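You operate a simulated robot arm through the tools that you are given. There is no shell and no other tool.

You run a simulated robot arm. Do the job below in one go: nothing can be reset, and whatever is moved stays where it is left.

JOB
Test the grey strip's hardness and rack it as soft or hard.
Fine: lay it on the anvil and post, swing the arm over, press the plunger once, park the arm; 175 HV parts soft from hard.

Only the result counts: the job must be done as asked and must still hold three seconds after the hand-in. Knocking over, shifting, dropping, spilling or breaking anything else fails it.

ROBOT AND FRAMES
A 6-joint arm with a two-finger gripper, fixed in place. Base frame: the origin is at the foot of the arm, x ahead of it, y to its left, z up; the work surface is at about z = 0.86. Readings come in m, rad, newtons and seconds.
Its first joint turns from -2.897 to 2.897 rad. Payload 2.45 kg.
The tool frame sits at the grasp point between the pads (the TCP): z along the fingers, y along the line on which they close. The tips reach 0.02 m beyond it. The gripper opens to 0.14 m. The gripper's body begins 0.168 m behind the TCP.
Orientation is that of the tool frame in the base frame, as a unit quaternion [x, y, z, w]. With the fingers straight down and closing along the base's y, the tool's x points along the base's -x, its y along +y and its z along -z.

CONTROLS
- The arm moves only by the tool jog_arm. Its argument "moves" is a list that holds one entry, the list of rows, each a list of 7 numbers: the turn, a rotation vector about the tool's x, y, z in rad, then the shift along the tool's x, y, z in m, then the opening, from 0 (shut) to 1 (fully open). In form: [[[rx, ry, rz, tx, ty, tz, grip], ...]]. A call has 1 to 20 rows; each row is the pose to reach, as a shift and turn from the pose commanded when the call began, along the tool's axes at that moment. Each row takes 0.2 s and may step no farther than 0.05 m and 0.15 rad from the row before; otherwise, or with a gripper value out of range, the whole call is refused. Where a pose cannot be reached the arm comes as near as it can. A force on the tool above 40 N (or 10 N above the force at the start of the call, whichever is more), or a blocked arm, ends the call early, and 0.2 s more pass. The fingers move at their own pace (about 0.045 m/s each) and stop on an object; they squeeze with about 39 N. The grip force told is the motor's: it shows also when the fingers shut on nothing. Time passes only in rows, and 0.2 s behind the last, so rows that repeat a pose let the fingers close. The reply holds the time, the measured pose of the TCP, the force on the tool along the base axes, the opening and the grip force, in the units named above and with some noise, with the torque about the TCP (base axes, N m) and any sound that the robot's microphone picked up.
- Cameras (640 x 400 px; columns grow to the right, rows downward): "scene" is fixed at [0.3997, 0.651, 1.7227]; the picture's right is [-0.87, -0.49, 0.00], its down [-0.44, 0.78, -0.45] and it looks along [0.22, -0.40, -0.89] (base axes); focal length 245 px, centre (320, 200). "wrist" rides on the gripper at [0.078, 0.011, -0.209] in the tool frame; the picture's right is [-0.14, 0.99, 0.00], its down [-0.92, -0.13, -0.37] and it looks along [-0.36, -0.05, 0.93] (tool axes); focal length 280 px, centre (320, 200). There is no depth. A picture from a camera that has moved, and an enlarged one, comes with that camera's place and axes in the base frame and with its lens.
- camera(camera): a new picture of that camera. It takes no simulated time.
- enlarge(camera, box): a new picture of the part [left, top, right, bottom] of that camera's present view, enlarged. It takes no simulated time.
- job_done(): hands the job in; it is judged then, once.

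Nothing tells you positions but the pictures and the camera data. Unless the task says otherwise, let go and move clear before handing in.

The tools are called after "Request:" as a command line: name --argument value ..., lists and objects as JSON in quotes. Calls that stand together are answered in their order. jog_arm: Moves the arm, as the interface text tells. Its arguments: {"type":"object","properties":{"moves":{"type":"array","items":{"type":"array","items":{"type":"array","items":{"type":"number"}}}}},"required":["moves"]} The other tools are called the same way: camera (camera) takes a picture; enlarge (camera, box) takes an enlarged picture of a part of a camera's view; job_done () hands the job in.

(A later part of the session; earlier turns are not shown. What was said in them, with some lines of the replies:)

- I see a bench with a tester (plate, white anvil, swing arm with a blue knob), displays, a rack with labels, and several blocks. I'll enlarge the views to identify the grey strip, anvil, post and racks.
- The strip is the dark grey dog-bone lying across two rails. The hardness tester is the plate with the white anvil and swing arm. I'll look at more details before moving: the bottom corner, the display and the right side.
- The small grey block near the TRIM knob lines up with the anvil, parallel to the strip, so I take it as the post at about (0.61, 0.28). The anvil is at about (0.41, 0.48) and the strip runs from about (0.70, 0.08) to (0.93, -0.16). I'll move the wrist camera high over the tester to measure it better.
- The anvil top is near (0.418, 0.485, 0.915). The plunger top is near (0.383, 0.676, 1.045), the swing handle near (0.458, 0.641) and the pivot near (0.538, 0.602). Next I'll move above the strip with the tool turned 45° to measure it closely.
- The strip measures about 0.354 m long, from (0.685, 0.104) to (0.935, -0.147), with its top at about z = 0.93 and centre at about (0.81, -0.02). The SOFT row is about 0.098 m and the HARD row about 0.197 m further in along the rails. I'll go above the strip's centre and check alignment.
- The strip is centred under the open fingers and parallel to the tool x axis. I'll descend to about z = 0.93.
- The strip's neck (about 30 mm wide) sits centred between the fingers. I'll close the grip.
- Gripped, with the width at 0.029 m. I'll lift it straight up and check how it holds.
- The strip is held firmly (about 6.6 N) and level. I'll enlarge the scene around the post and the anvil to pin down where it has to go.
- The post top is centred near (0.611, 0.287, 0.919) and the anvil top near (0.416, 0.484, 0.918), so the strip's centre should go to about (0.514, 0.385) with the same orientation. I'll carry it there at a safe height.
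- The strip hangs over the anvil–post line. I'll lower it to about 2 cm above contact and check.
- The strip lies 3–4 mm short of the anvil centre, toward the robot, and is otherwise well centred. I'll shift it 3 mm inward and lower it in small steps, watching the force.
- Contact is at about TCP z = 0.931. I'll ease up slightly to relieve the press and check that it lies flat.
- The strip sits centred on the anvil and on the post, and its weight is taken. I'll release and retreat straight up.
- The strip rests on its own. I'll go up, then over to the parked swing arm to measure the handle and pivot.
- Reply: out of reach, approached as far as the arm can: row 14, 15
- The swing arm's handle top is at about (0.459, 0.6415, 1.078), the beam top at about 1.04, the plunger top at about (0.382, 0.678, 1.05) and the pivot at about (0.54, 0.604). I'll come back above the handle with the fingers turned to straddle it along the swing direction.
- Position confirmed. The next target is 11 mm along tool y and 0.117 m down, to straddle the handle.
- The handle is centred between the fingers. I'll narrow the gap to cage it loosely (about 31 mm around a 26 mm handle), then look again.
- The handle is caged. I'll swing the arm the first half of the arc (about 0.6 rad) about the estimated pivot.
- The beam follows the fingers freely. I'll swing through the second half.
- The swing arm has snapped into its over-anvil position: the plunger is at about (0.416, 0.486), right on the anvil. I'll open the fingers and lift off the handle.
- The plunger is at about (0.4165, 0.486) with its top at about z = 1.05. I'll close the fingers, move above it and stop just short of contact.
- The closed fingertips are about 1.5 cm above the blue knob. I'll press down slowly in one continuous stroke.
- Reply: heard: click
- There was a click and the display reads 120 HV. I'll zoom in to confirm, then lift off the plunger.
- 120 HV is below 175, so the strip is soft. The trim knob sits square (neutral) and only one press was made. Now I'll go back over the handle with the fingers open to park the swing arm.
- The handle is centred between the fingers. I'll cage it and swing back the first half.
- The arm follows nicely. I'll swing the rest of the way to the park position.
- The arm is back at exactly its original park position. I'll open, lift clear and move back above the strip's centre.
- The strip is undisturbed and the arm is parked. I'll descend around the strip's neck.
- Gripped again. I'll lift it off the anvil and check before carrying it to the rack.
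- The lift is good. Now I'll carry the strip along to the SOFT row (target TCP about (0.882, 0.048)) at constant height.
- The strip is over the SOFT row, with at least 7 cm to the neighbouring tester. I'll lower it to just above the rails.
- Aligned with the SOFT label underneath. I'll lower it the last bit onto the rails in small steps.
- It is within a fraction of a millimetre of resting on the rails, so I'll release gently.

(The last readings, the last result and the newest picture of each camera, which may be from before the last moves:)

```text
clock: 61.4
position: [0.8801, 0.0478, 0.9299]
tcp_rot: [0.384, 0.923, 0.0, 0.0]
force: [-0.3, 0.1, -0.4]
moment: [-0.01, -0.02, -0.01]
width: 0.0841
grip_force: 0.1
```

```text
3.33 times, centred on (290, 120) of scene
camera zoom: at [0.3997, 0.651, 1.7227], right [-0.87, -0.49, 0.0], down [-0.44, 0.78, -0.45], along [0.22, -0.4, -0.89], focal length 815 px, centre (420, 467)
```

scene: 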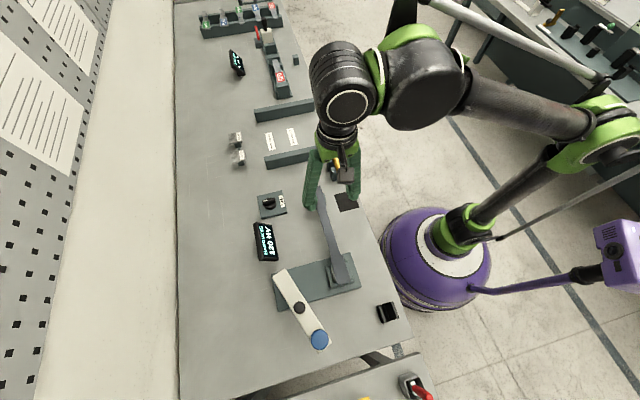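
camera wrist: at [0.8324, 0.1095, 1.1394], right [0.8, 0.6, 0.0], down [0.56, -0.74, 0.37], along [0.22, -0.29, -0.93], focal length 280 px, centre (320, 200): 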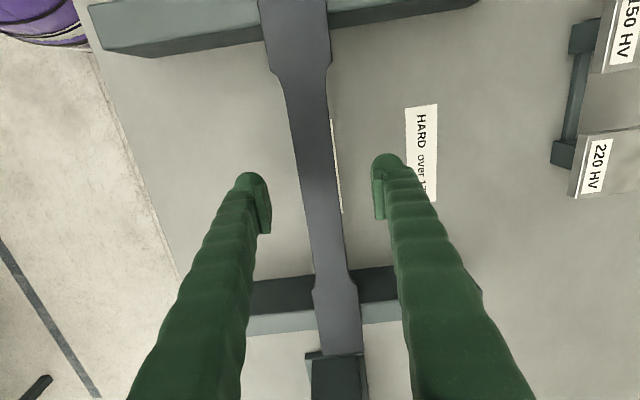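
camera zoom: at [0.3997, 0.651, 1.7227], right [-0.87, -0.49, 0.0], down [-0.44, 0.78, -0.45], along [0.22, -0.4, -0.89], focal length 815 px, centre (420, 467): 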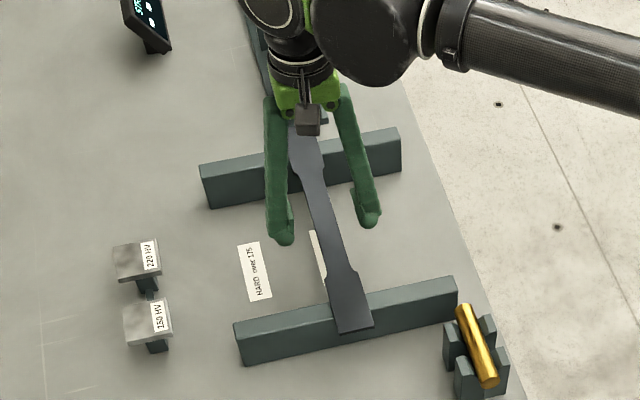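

The strip rests on both rails in the SOFT row. I'll retreat straight up and then back away.

Request:
jog_arm --moves '[[[0, 0, 0, 0, 0, -0.02, 0.6], [0, 0, 0, 0, 0, -0.055, 0.6], [0, 0, 0, 0, 0, -0.09, 0.6], [0, 0, 0, 0, 0, -0.12, 0.6], [0, 0, 0, 0.01, -0.03, -0.14, 0.6], [0, 0, 0, 0.02, -0.065, -0.16, 0.6], [0, 0, 0, 0.03, -0.1, -0.18, 0.6], [0, 0, 0, 0.05, -0.13, -0.21, 0.6], [0, 0, 0, 0.07, -0.16, -0.24, 0.6], [0, 0, 0, 0.09, -0.19, -0.27, 0.6], [0, 0, 0, 0.11, -0.22, -0.29, 0.6], [0, 0, 0, 0.11, -0.22, -0.29, 0.6]]]'

Request:
camera --camera "wrist"

Request:
camera --camera "scene"

Request:
enlarge --camera "scene" --box '[220, 50, 360, 190]'

Request:
enlarge --camera "scene" --box '[240, 180, 400, 360]'

```text
clock: 64.0
position: [0.6476, -0.0312, 1.2207]
tcp_rot: [0.384, 0.923, 0.0, 0.0]
force: [0.7, 0.4, 0.3]
moment: [0.0, 0.01, 0.01]
width: 0.084
grip_force: 0.0
```

```text
taken
camera wrist: at [0.5987, 0.032, 1.4298], right [0.8, 0.6, 0.0], down [0.56, -0.74, 0.37], along [0.22, -0.29, -0.93], focal length 280 px, centre (320, 200)
```

wrist: 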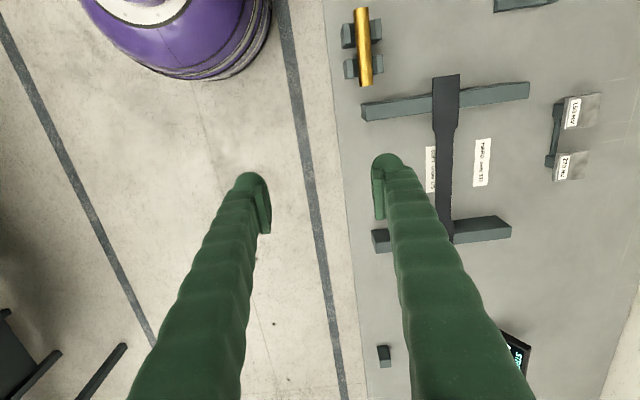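

```text
taken
```

scene: 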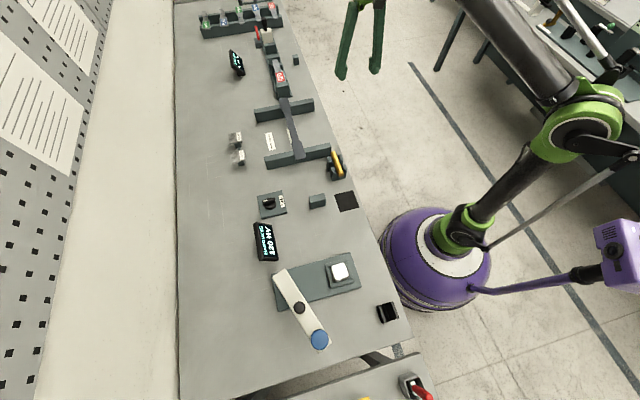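

```text
2.86 times, centred on (290, 120) of scene
camera zoom: at [0.3997, 0.651, 1.7227], right [-0.87, -0.49, 0.0], down [-0.44, 0.78, -0.45], along [0.22, -0.4, -0.89], focal length 699 px, centre (406, 429)
```

zoom: 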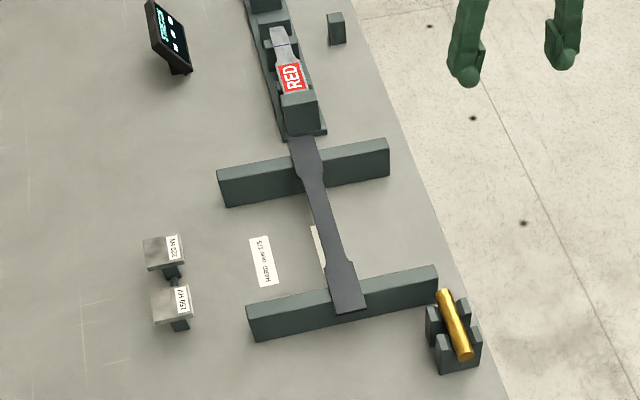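

```text
2.22 times, centred on (320, 270) of scene
camera zoom: at [0.3997, 0.651, 1.7227], right [-0.87, -0.49, 0.0], down [-0.44, 0.78, -0.45], along [0.22, -0.4, -0.89], focal length 544 px, centre (320, 44)
```

zoom: 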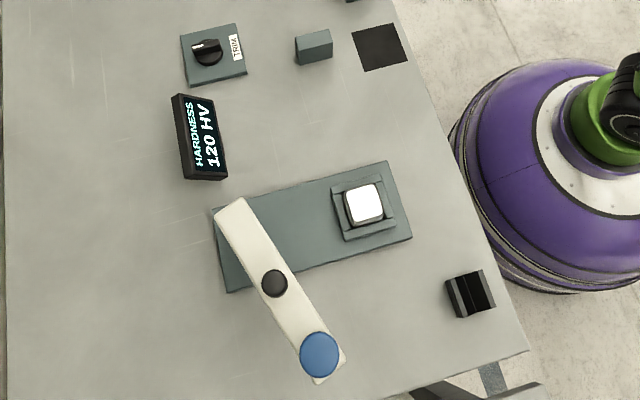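

Everything looks right. The strip (120 HV, under 175) lies flat on both rails over the SOFT label, and the swing arm is parked exactly as at the start. The anvil, post, trim knob and reference blocks haven't moved, and the gripper is empty and clear. I'm handing in the job.

Request:
job_done

```text
The job is handed in.
```

The grey strip measured 120 HV, below the 175 HV limit, so I racked it as soft and handed the job in.

- **Test:** I laid the strip on the anvil and post, swung the arm over and pressed the plunger once. There was one click, and the display read 120 HV.
- **Swing arm:** It is parked where it started.
- **Strip:** It lies flat across both rails in the SOFT row, released, with the gripper clear.
- **Everything else:** In the final pictures nothing else had moved, including the trim knob and the 150 and 220 HV reference blocks.

I did not check the tester against the reference blocks. The result relies on that single reading, with the trim knob left as I found it.
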